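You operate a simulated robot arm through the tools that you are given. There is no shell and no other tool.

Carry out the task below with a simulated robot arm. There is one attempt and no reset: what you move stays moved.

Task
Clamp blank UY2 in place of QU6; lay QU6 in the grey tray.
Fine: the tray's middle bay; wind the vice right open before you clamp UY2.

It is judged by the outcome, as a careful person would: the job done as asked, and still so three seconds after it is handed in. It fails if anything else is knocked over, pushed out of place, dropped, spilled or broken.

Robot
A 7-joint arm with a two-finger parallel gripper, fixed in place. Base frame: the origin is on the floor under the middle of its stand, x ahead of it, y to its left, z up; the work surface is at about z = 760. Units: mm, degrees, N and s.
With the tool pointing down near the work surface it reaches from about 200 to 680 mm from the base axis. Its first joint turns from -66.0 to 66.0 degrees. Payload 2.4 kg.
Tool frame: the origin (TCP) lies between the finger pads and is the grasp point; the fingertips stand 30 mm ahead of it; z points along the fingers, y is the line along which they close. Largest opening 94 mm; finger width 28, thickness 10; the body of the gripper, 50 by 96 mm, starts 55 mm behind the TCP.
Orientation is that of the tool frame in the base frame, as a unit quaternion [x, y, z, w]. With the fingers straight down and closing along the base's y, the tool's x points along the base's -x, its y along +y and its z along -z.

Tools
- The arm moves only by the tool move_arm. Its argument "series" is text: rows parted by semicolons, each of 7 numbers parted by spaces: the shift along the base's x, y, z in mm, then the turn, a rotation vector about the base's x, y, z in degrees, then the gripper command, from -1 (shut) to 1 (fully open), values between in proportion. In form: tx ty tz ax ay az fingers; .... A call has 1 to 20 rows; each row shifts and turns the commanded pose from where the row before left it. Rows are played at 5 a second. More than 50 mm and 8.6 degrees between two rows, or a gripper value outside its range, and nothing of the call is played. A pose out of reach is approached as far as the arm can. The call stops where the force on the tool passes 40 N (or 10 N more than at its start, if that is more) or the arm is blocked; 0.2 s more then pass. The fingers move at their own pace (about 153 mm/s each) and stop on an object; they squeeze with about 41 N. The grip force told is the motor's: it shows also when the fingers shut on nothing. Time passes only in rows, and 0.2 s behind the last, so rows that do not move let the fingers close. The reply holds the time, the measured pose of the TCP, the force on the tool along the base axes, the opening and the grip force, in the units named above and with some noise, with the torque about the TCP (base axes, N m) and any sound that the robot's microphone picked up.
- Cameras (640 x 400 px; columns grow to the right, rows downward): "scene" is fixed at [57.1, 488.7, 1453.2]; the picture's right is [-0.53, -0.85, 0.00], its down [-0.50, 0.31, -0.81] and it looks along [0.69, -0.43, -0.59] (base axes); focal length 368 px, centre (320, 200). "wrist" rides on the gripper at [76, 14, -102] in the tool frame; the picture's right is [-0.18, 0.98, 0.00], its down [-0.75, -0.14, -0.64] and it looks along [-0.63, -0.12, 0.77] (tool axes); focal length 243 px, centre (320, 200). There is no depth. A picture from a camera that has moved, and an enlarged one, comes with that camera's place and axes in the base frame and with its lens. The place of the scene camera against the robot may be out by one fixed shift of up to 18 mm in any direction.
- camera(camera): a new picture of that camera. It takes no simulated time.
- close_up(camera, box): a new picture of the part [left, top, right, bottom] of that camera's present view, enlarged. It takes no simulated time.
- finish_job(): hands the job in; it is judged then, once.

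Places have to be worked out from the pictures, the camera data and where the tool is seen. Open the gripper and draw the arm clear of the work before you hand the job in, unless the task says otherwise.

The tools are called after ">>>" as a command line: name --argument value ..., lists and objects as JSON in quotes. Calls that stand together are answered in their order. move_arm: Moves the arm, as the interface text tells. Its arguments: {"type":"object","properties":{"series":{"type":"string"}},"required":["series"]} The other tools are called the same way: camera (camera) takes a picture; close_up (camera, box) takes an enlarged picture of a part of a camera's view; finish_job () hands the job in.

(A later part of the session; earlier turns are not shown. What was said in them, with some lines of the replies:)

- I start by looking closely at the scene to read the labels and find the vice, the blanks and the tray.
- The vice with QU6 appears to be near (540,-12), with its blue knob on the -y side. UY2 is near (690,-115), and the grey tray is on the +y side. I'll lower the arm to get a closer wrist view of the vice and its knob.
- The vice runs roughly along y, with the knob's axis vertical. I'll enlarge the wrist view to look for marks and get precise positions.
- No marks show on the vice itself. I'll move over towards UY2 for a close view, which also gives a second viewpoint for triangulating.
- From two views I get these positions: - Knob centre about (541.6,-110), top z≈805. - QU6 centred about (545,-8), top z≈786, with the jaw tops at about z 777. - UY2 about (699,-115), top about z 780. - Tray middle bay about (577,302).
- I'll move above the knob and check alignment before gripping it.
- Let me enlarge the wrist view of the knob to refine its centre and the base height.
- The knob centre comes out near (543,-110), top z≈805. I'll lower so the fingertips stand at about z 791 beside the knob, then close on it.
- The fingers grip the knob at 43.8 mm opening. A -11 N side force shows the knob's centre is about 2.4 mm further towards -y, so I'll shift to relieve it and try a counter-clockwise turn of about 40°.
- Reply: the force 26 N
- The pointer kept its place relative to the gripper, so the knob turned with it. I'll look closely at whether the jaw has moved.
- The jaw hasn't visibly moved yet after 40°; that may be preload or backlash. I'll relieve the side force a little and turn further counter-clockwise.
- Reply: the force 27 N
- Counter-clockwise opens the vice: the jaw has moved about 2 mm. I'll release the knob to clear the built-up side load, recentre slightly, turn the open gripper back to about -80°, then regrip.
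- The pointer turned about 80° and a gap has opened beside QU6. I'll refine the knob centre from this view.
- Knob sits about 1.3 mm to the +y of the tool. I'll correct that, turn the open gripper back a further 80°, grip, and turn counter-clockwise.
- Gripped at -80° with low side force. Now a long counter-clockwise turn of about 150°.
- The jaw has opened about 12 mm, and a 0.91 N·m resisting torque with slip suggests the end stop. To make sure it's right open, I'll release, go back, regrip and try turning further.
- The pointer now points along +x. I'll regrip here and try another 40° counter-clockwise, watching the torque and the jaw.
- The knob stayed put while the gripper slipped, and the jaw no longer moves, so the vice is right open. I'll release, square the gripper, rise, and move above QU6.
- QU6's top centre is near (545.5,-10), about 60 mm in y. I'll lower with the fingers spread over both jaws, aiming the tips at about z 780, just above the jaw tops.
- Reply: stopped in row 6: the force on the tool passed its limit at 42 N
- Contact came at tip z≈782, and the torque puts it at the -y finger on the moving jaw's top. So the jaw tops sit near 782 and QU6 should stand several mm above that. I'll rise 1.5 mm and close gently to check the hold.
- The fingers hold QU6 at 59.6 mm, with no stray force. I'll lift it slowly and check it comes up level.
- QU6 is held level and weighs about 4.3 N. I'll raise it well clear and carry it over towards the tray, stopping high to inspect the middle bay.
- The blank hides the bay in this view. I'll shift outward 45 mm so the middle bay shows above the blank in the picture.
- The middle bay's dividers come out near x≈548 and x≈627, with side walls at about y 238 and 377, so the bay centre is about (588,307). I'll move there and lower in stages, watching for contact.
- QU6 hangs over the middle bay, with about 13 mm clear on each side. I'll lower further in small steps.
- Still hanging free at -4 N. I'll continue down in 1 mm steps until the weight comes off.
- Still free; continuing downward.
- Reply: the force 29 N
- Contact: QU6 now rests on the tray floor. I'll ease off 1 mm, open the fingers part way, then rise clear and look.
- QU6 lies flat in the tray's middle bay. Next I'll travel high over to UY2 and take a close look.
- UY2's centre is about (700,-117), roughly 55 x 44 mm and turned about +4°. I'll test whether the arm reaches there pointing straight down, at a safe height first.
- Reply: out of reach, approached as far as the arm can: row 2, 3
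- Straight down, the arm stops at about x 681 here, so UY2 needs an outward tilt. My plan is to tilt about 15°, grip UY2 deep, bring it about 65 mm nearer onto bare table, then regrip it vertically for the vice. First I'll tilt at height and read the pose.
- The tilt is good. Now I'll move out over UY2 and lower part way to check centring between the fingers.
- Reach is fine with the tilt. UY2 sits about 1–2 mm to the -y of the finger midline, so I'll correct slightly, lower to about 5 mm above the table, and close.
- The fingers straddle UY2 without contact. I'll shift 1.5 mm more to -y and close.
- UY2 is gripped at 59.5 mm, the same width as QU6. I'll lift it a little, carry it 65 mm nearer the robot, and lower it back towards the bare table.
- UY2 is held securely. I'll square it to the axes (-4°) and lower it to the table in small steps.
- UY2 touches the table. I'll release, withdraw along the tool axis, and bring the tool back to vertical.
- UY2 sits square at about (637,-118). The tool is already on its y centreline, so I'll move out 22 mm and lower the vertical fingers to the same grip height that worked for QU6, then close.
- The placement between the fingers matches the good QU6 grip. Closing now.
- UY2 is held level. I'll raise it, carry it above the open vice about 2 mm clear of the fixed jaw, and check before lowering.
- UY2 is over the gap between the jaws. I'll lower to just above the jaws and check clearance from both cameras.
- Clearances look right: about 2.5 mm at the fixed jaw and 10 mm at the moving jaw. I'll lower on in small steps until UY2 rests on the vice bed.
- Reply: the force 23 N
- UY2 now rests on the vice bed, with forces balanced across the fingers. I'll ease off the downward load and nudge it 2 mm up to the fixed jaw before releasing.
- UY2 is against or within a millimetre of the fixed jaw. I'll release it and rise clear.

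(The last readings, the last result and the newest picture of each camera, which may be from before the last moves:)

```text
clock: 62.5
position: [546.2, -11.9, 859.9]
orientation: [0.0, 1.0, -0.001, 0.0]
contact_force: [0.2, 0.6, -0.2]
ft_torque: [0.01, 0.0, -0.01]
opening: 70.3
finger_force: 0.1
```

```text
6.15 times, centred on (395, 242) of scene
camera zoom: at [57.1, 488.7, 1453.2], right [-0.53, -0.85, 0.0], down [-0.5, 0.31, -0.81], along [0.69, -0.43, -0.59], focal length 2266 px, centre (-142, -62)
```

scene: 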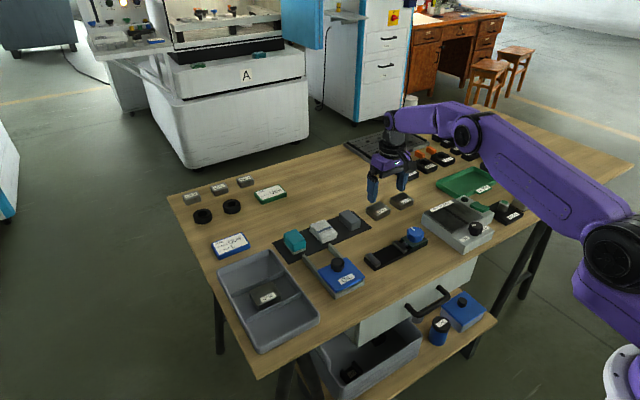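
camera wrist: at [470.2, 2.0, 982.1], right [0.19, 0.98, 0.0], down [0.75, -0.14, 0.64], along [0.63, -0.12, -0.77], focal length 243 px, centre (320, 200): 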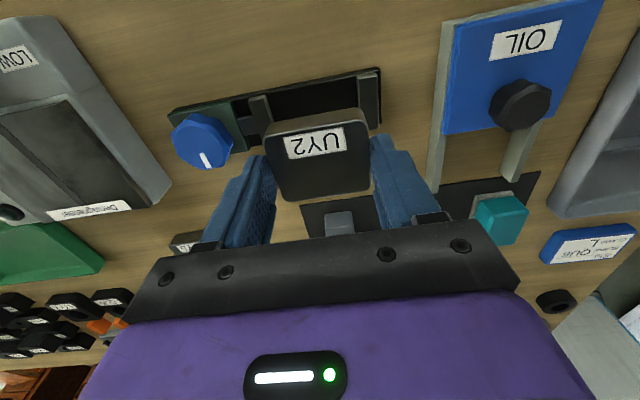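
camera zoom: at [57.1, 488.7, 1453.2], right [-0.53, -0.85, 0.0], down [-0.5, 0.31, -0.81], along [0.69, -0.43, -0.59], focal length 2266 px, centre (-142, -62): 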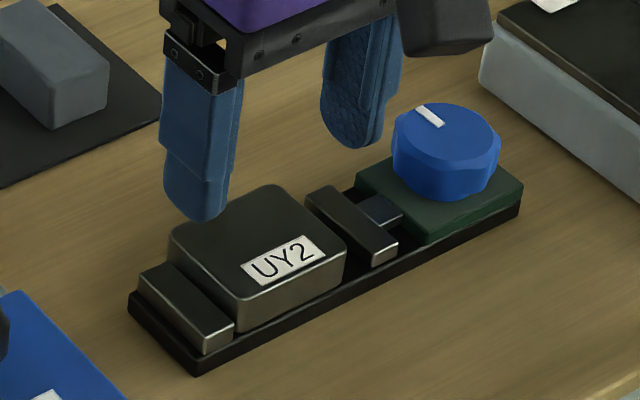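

UY2 sits flat between the jaws. Now back to the knob: I'll move over it, lower to the earlier grip height, and turn the open gripper to about +88° so a long clockwise stroke is available.

>>> move_arm --series "-1 -34 0 0 0 0 0.5; -1 -34 0 0 0 0 0.5; -0.3 -32.9 0 0 0 0 0.5; 0 0 -20 0 0 0 0.5; 0 0 -18 0 0 0 0.5; 0 0 0 0 0 8 0.5; 0 0 0 0 0 8 0.5; 0 0 0 0 0 8 0.5; 0 0 0 0 0 8 0.5; 0 0 0 0 0 8 0.5; 0 0 0 0 0 8 0.5; 0 0 0 0 0 8 0.5; 0 0 0 0 0 8 0.5; 0 0 0 0 0 8 0.5; 0 0 0 0 0 8 0.5; 0 0 0 0 0 8 0.5; 0 0 0 0 0 0 0.5"

>>> camera --camera "wrist"

>>> close_up --camera "scene" --box '[355, 210, 455, 275]'

```text
clock: 66.1
position: [544.6, -112.1, 821.2]
orientation: [-0.695, 0.719, 0.0, 0.001]
contact_force: [0.2, -0.3, -0.6]
ft_torque: [-0.01, 0.03, 0.0]
opening: 70.5
finger_force: 0.0
```

```text
taken
camera wrist: at [527.4, -187.5, 922.5], right [-0.98, 0.22, 0.0], down [0.17, 0.75, 0.64], along [0.14, 0.63, -0.77], focal length 243 px, centre (320, 200)
```

wrist: 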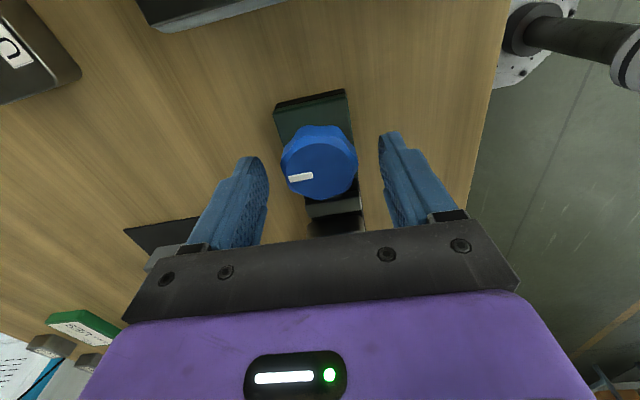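

```text
6.15 times, centred on (405, 242) of scene
camera zoom: at [57.1, 488.7, 1453.2], right [-0.53, -0.85, 0.0], down [-0.5, 0.31, -0.81], along [0.69, -0.43, -0.59], focal length 2266 px, centre (-203, -62)
```

zoom: 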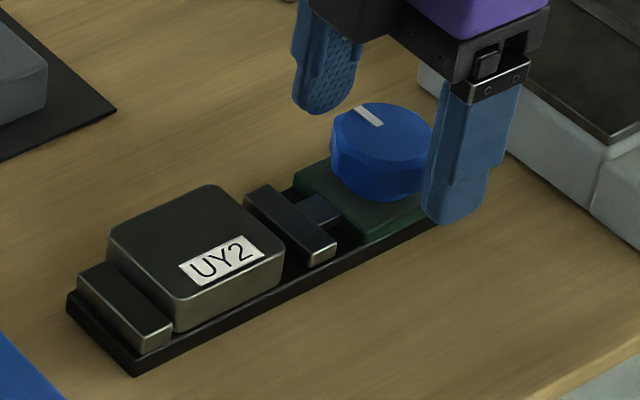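

Centred on the knob at +88°. I'll grip it and turn clockwise about 96°, then check the jaw.

>>> move_arm --series "0 0 0 0 0 0 -1; 0 0 0 0 0 0 -1; 0 0 0 0 0 0 -1; 0 0 0 0 0 -8 -1; 0 0 0 0 0 -8 -1; 0 0 0 0 0 -8 -1; 0 0 0 0 0 -8 -1; 0 0 0 0 0 -8 -1; 0 0 0 0 0 -8 -1; 0 0 0 0 0 -8 -1; 0 0 0 0 0 -8 -1; 0 0 0 0 0 -8 -1; 0 0 0 0 0 -8 -1; 0 0 0 0 0 -8 -1; 0 0 0 0 0 -8 -1; 0 0 0 0 0 0 -1"

>>> close_up --camera "scene" --box '[355, 210, 455, 275]'

>>> camera --camera "wrist"

```text
clock: 69.5
position: [543.8, -112.5, 819.6]
orientation: [0.072, 0.997, 0.0, 0.001]
contact_force: [5.1, 2.8, -5.2]
ft_torque: [0.29, -0.42, 0.0]
opening: 43.6
finger_force: 44.9
```

```text
6.15 times, centred on (405, 242) of scene
camera zoom: at [57.3, 488.7, 1453.2], right [-0.53, -0.85, 0.0], down [-0.5, 0.31, -0.81], along [0.69, -0.43, -0.59], focal length 2266 px, centre (-203, -62)
```

zoom: 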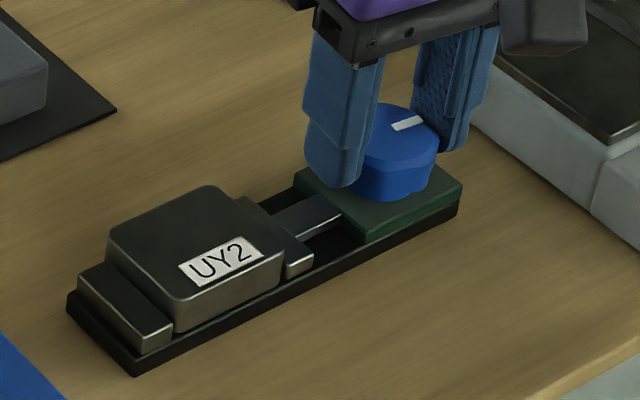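

```text
taken
camera wrist: at [471.0, -86.4, 922.5], right [0.32, 0.95, 0.0], down [0.73, -0.25, 0.64], along [0.61, -0.21, -0.77], focal length 243 px, centre (320, 200)
```

wrist: 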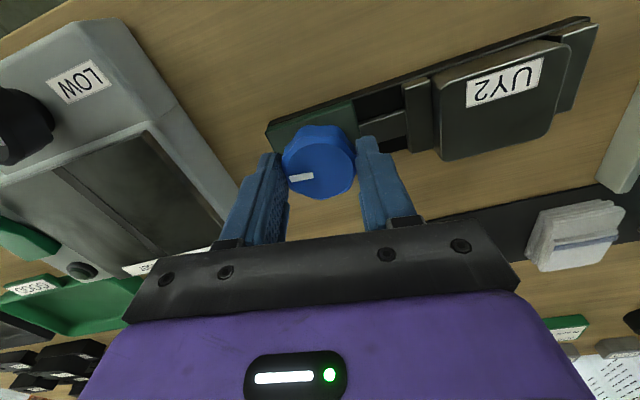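

The jaw has closed onto UY2 or nearly so, with the knob turning freely with the gripper. I'll continue clockwise in shorter bursts, watching the torque.

>>> move_arm --series "0 0 0 0 0 -8 -1; 0 0 0 0 0 -8 -1; 0 0 0 0 0 -8 -1; 0 0 0 0 0 -8 -1; 0 0 0 0 0 0 -1"

>>> close_up --camera "scene" --box '[365, 220, 435, 270]'

>>> camera --camera "wrist"

```text
clock: 70.7
position: [544.3, -112.4, 822.0]
orientation: [0.343, 0.939, -0.001, 0.0]
contact_force: [7.7, 3.6, -5.3]
ft_torque: [0.51, -0.22, 0.03]
opening: 43.6
finger_force: 44.9
```

```text
8.00 times, centred on (400, 245) of scene
camera zoom: at [57.3, 488.7, 1453.2], right [-0.53, -0.85, 0.0], down [-0.5, 0.31, -0.81], along [0.69, -0.43, -0.59], focal length 2946 px, centre (-320, -160)
```

zoom: 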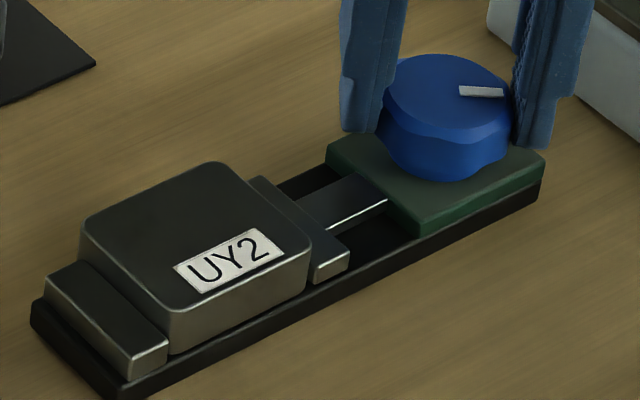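

```text
taken
camera wrist: at [495.5, -51.2, 922.5], right [0.77, 0.63, 0.0], down [0.49, -0.59, 0.64], along [0.41, -0.5, -0.77], focal length 243 px, centre (320, 200)
```

wrist: 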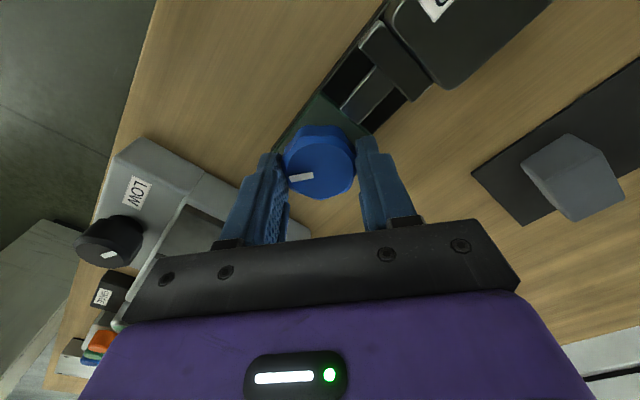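

The jaw is now on UY2 but the torque is still low. Earlier, the knob turned about 40° before the jaw moved off QU6, so there's a tightening range past contact. I'll continue clockwise to tighten.

>>> move_arm --series "0 0 0 0 0 -8 -1; 0 0 0 0 0 -8 -1; 0 0 0 0 0 -8 -1; 0 0 0 0 0 0 -1"

>>> close_up --camera "scene" --box '[365, 220, 435, 270]'

```text
clock: 71.7
position: [544.1, -111.1, 821.7]
orientation: [0.53, 0.848, -0.001, 0.0]
contact_force: [5.4, 6.2, 0.9]
ft_torque: [0.11, -0.29, 0.77]
opening: 43.5
finger_force: 44.8
```

```text
8.00 times, centred on (400, 245) of scene
camera zoom: at [57.2, 488.8, 1453.1], right [-0.53, -0.85, 0.0], down [-0.5, 0.31, -0.81], along [0.69, -0.43, -0.59], focal length 2946 px, centre (-320, -160)
```

zoom: 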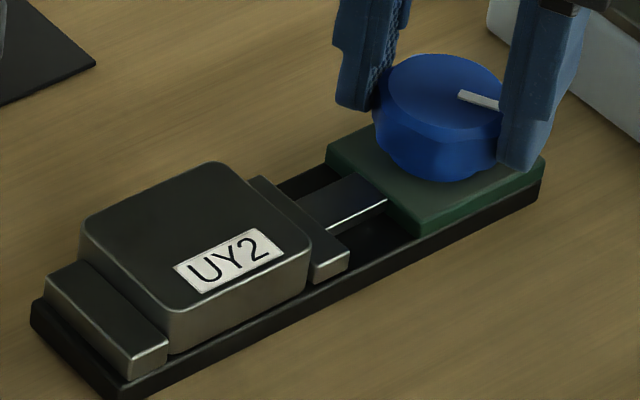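

Torque has jumped to 0.77 N·m, so the vice is tight on UY2 and the knob is back near its original clamped angle. One more small push will confirm the stop, then I'll release and compare.

>>> move_arm --series "0 0 0 0 0 -6 -1; 0 0 0 0 0 0 -1"

>>> close_up --camera "scene" --box '[350, 215, 440, 275]'

>>> camera --camera "wrist"

```text
clock: 72.3
position: [545.4, -112.1, 820.7]
orientation: [0.573, 0.819, -0.001, 0.0]
contact_force: [8.6, 7.4, 1.2]
ft_torque: [0.34, 0.3, 0.7]
opening: 43.5
finger_force: 45.4
```

```text
6.67 times, centred on (395, 245) of scene
camera zoom: at [57.3, 488.8, 1453.1], right [-0.53, -0.85, 0.0], down [-0.5, 0.31, -0.81], along [0.69, -0.43, -0.59], focal length 2455 px, centre (-180, -100)
```

zoom: 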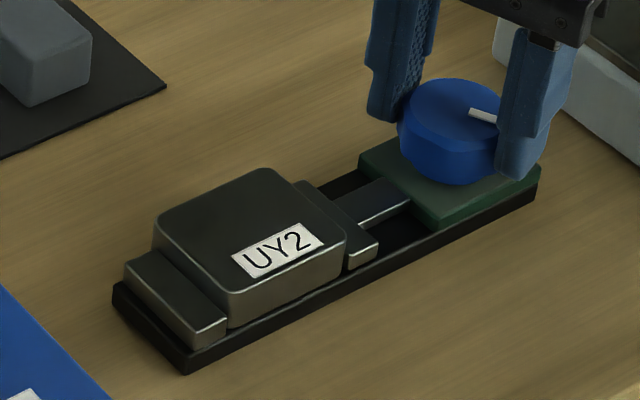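

```text
taken
camera wrist: at [532.0, -34.3, 922.5], right [0.99, 0.16, 0.0], down [0.13, -0.76, 0.64], along [0.1, -0.63, -0.77], focal length 243 px, centre (320, 200)
```

wrist: 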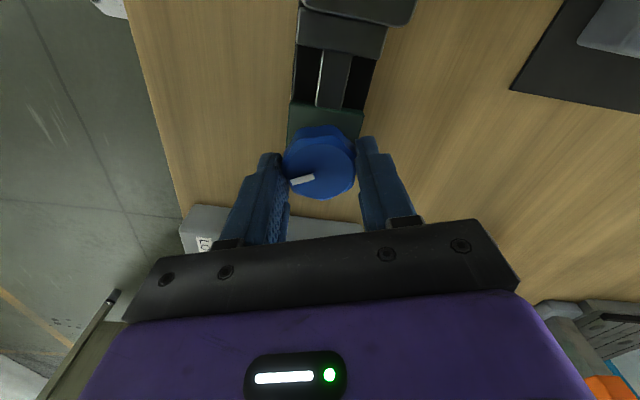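

The stop is confirmed: the torque holds at 0.7, the gripper slips on the knob, and the pointer matches its original clamped angle. I'll release, square the gripper, rise, and inspect.

>>> move_arm --series "0 0 0 0 0 0 0.3; 0 0 0 0 0 0 0.5; 0 0 0 0 0 7 0.5; 0 0 0 0 0 7 0.5; 0 0 0 0 0 7 0.5; 0 0 0 0 0 7 0.5; 0 0 0 0 0 7 0.5; 0 0 0 0 0 7 0.5; 0 0 0 0 0 7 0.5; 0 0 0 0 0 7 0.5; 0 0 0 0 0 7 0.5; 0 0 0 0 0 7 0.5; 0 0 20 0 0 0 0.5; 0 0 40 0 0 0 0.5; -20 0 45 0 0 0 0.5; -40 0 25 0 0 0 0.5; 0 0 0 0 0 0 0.5"

>>> close_up --camera "scene" --box '[350, 215, 440, 275]'

>>> camera --camera "wrist"

>>> camera --camera "scene"

```text
clock: 75.9
position: [484.0, -111.9, 952.4]
orientation: [0.0, 1.0, 0.0, 0.0]
contact_force: [-0.9, 0.1, -0.7]
ft_torque: [-0.02, 0.01, 0.01]
opening: 70.3
finger_force: 0.1
```

```text
6.67 times, centred on (395, 245) of scene
camera zoom: at [57.1, 488.7, 1453.2], right [-0.53, -0.85, 0.0], down [-0.5, 0.31, -0.81], along [0.69, -0.43, -0.59], focal length 2455 px, centre (-180, -100)
```

zoom: 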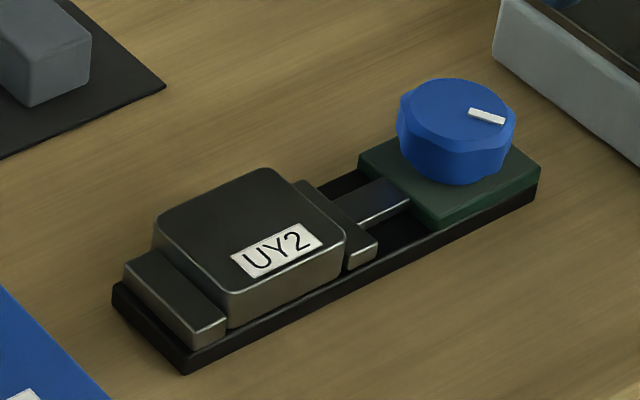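

```text
taken
camera wrist: at [407.6, -96.7, 1052.6], right [0.18, 0.98, 0.0], down [0.75, -0.14, 0.64], along [0.63, -0.12, -0.77], focal length 243 px, centre (320, 200)
```

wrist: 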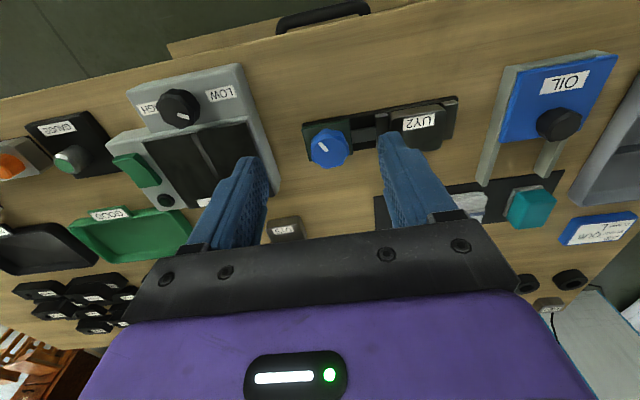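

```text
taken
```

scene: 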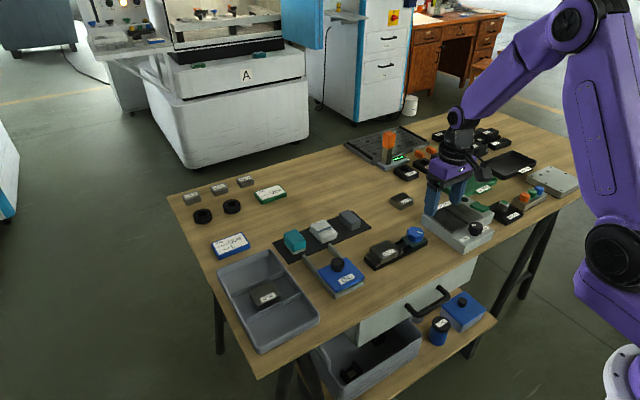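

UY2 is clamped between both jaws, with the knob back at its tight angle. QU6 lies in the tray's middle bay and everything else is where it started. I'll open the gripper fully and draw the arm well clear.

>>> move_arm --series "-10 20 40 0 0 0 1; -10 25 40 0 0 0 1; -10 35 30 0 0 0 1; -10 35 30 0 0 0 1; 0 0 30 0 0 0 1; 0 0 0 0 0 0 1"

>>> camera --camera "wrist"

>>> close_up --camera "scene" --box '[200, 150, 460, 350]'

```text
clock: 77.3
position: [443.8, 2.7, 1121.4]
orientation: [0.0, 1.0, -0.001, 0.0]
contact_force: [0.1, -0.6, 0.5]
ft_torque: [0.01, -0.01, 0.0]
opening: 93.9
finger_force: 0.1
```

```text
taken
camera wrist: at [367.2, 18.5, 1222.4], right [0.18, 0.98, 0.0], down [0.75, -0.14, 0.64], along [0.63, -0.12, -0.77], focal length 243 px, centre (320, 200)
```

wrist: 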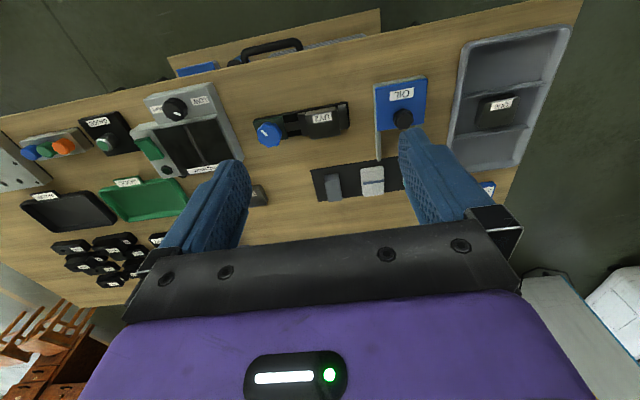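

```text
2.00 times, centred on (330, 250) of scene
camera zoom: at [57.1, 488.7, 1453.2], right [-0.53, -0.85, 0.0], down [-0.5, 0.31, -0.81], along [0.69, -0.43, -0.59], focal length 736 px, centre (300, 100)
```

zoom: 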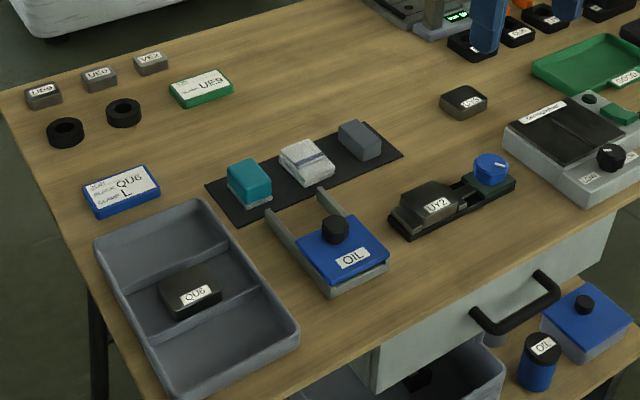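

The last pictures show UY2 clamped in the vice, QU6 flat in the grey tray's middle bay, and the rest of the bench undisturbed. The gripper is open and the arm is clear, so I'm handing the job in.

>>> finish_job

```text
The job is handed in.
```

UY2 is clamped in the vice in place of QU6, and QU6 is lying flat in the middle bay of the grey tray.

- **Vice:** I wound it open to its stop before taking QU6 out. After seating UY2 I tightened it until the knob stopped turning, which brought the pointer back to where it was with QU6 clamped.
- **UY2:** It was just beyond the arm's straight-down reach. I picked it up with the gripper tilted, set it down on bare table nearer the arm, then gripped it again upright to place it in the vice.
- **Contact:** A fingertip pressed on the moving jaw hard enough to trip the 40 N force stop (42 N) while I was reaching for QU6. I backed off, and the vice worked normally afterwards.

In the last pictures nothing else on the bench looked moved. The gripper is open, the arm is clear, and the job is handed in.
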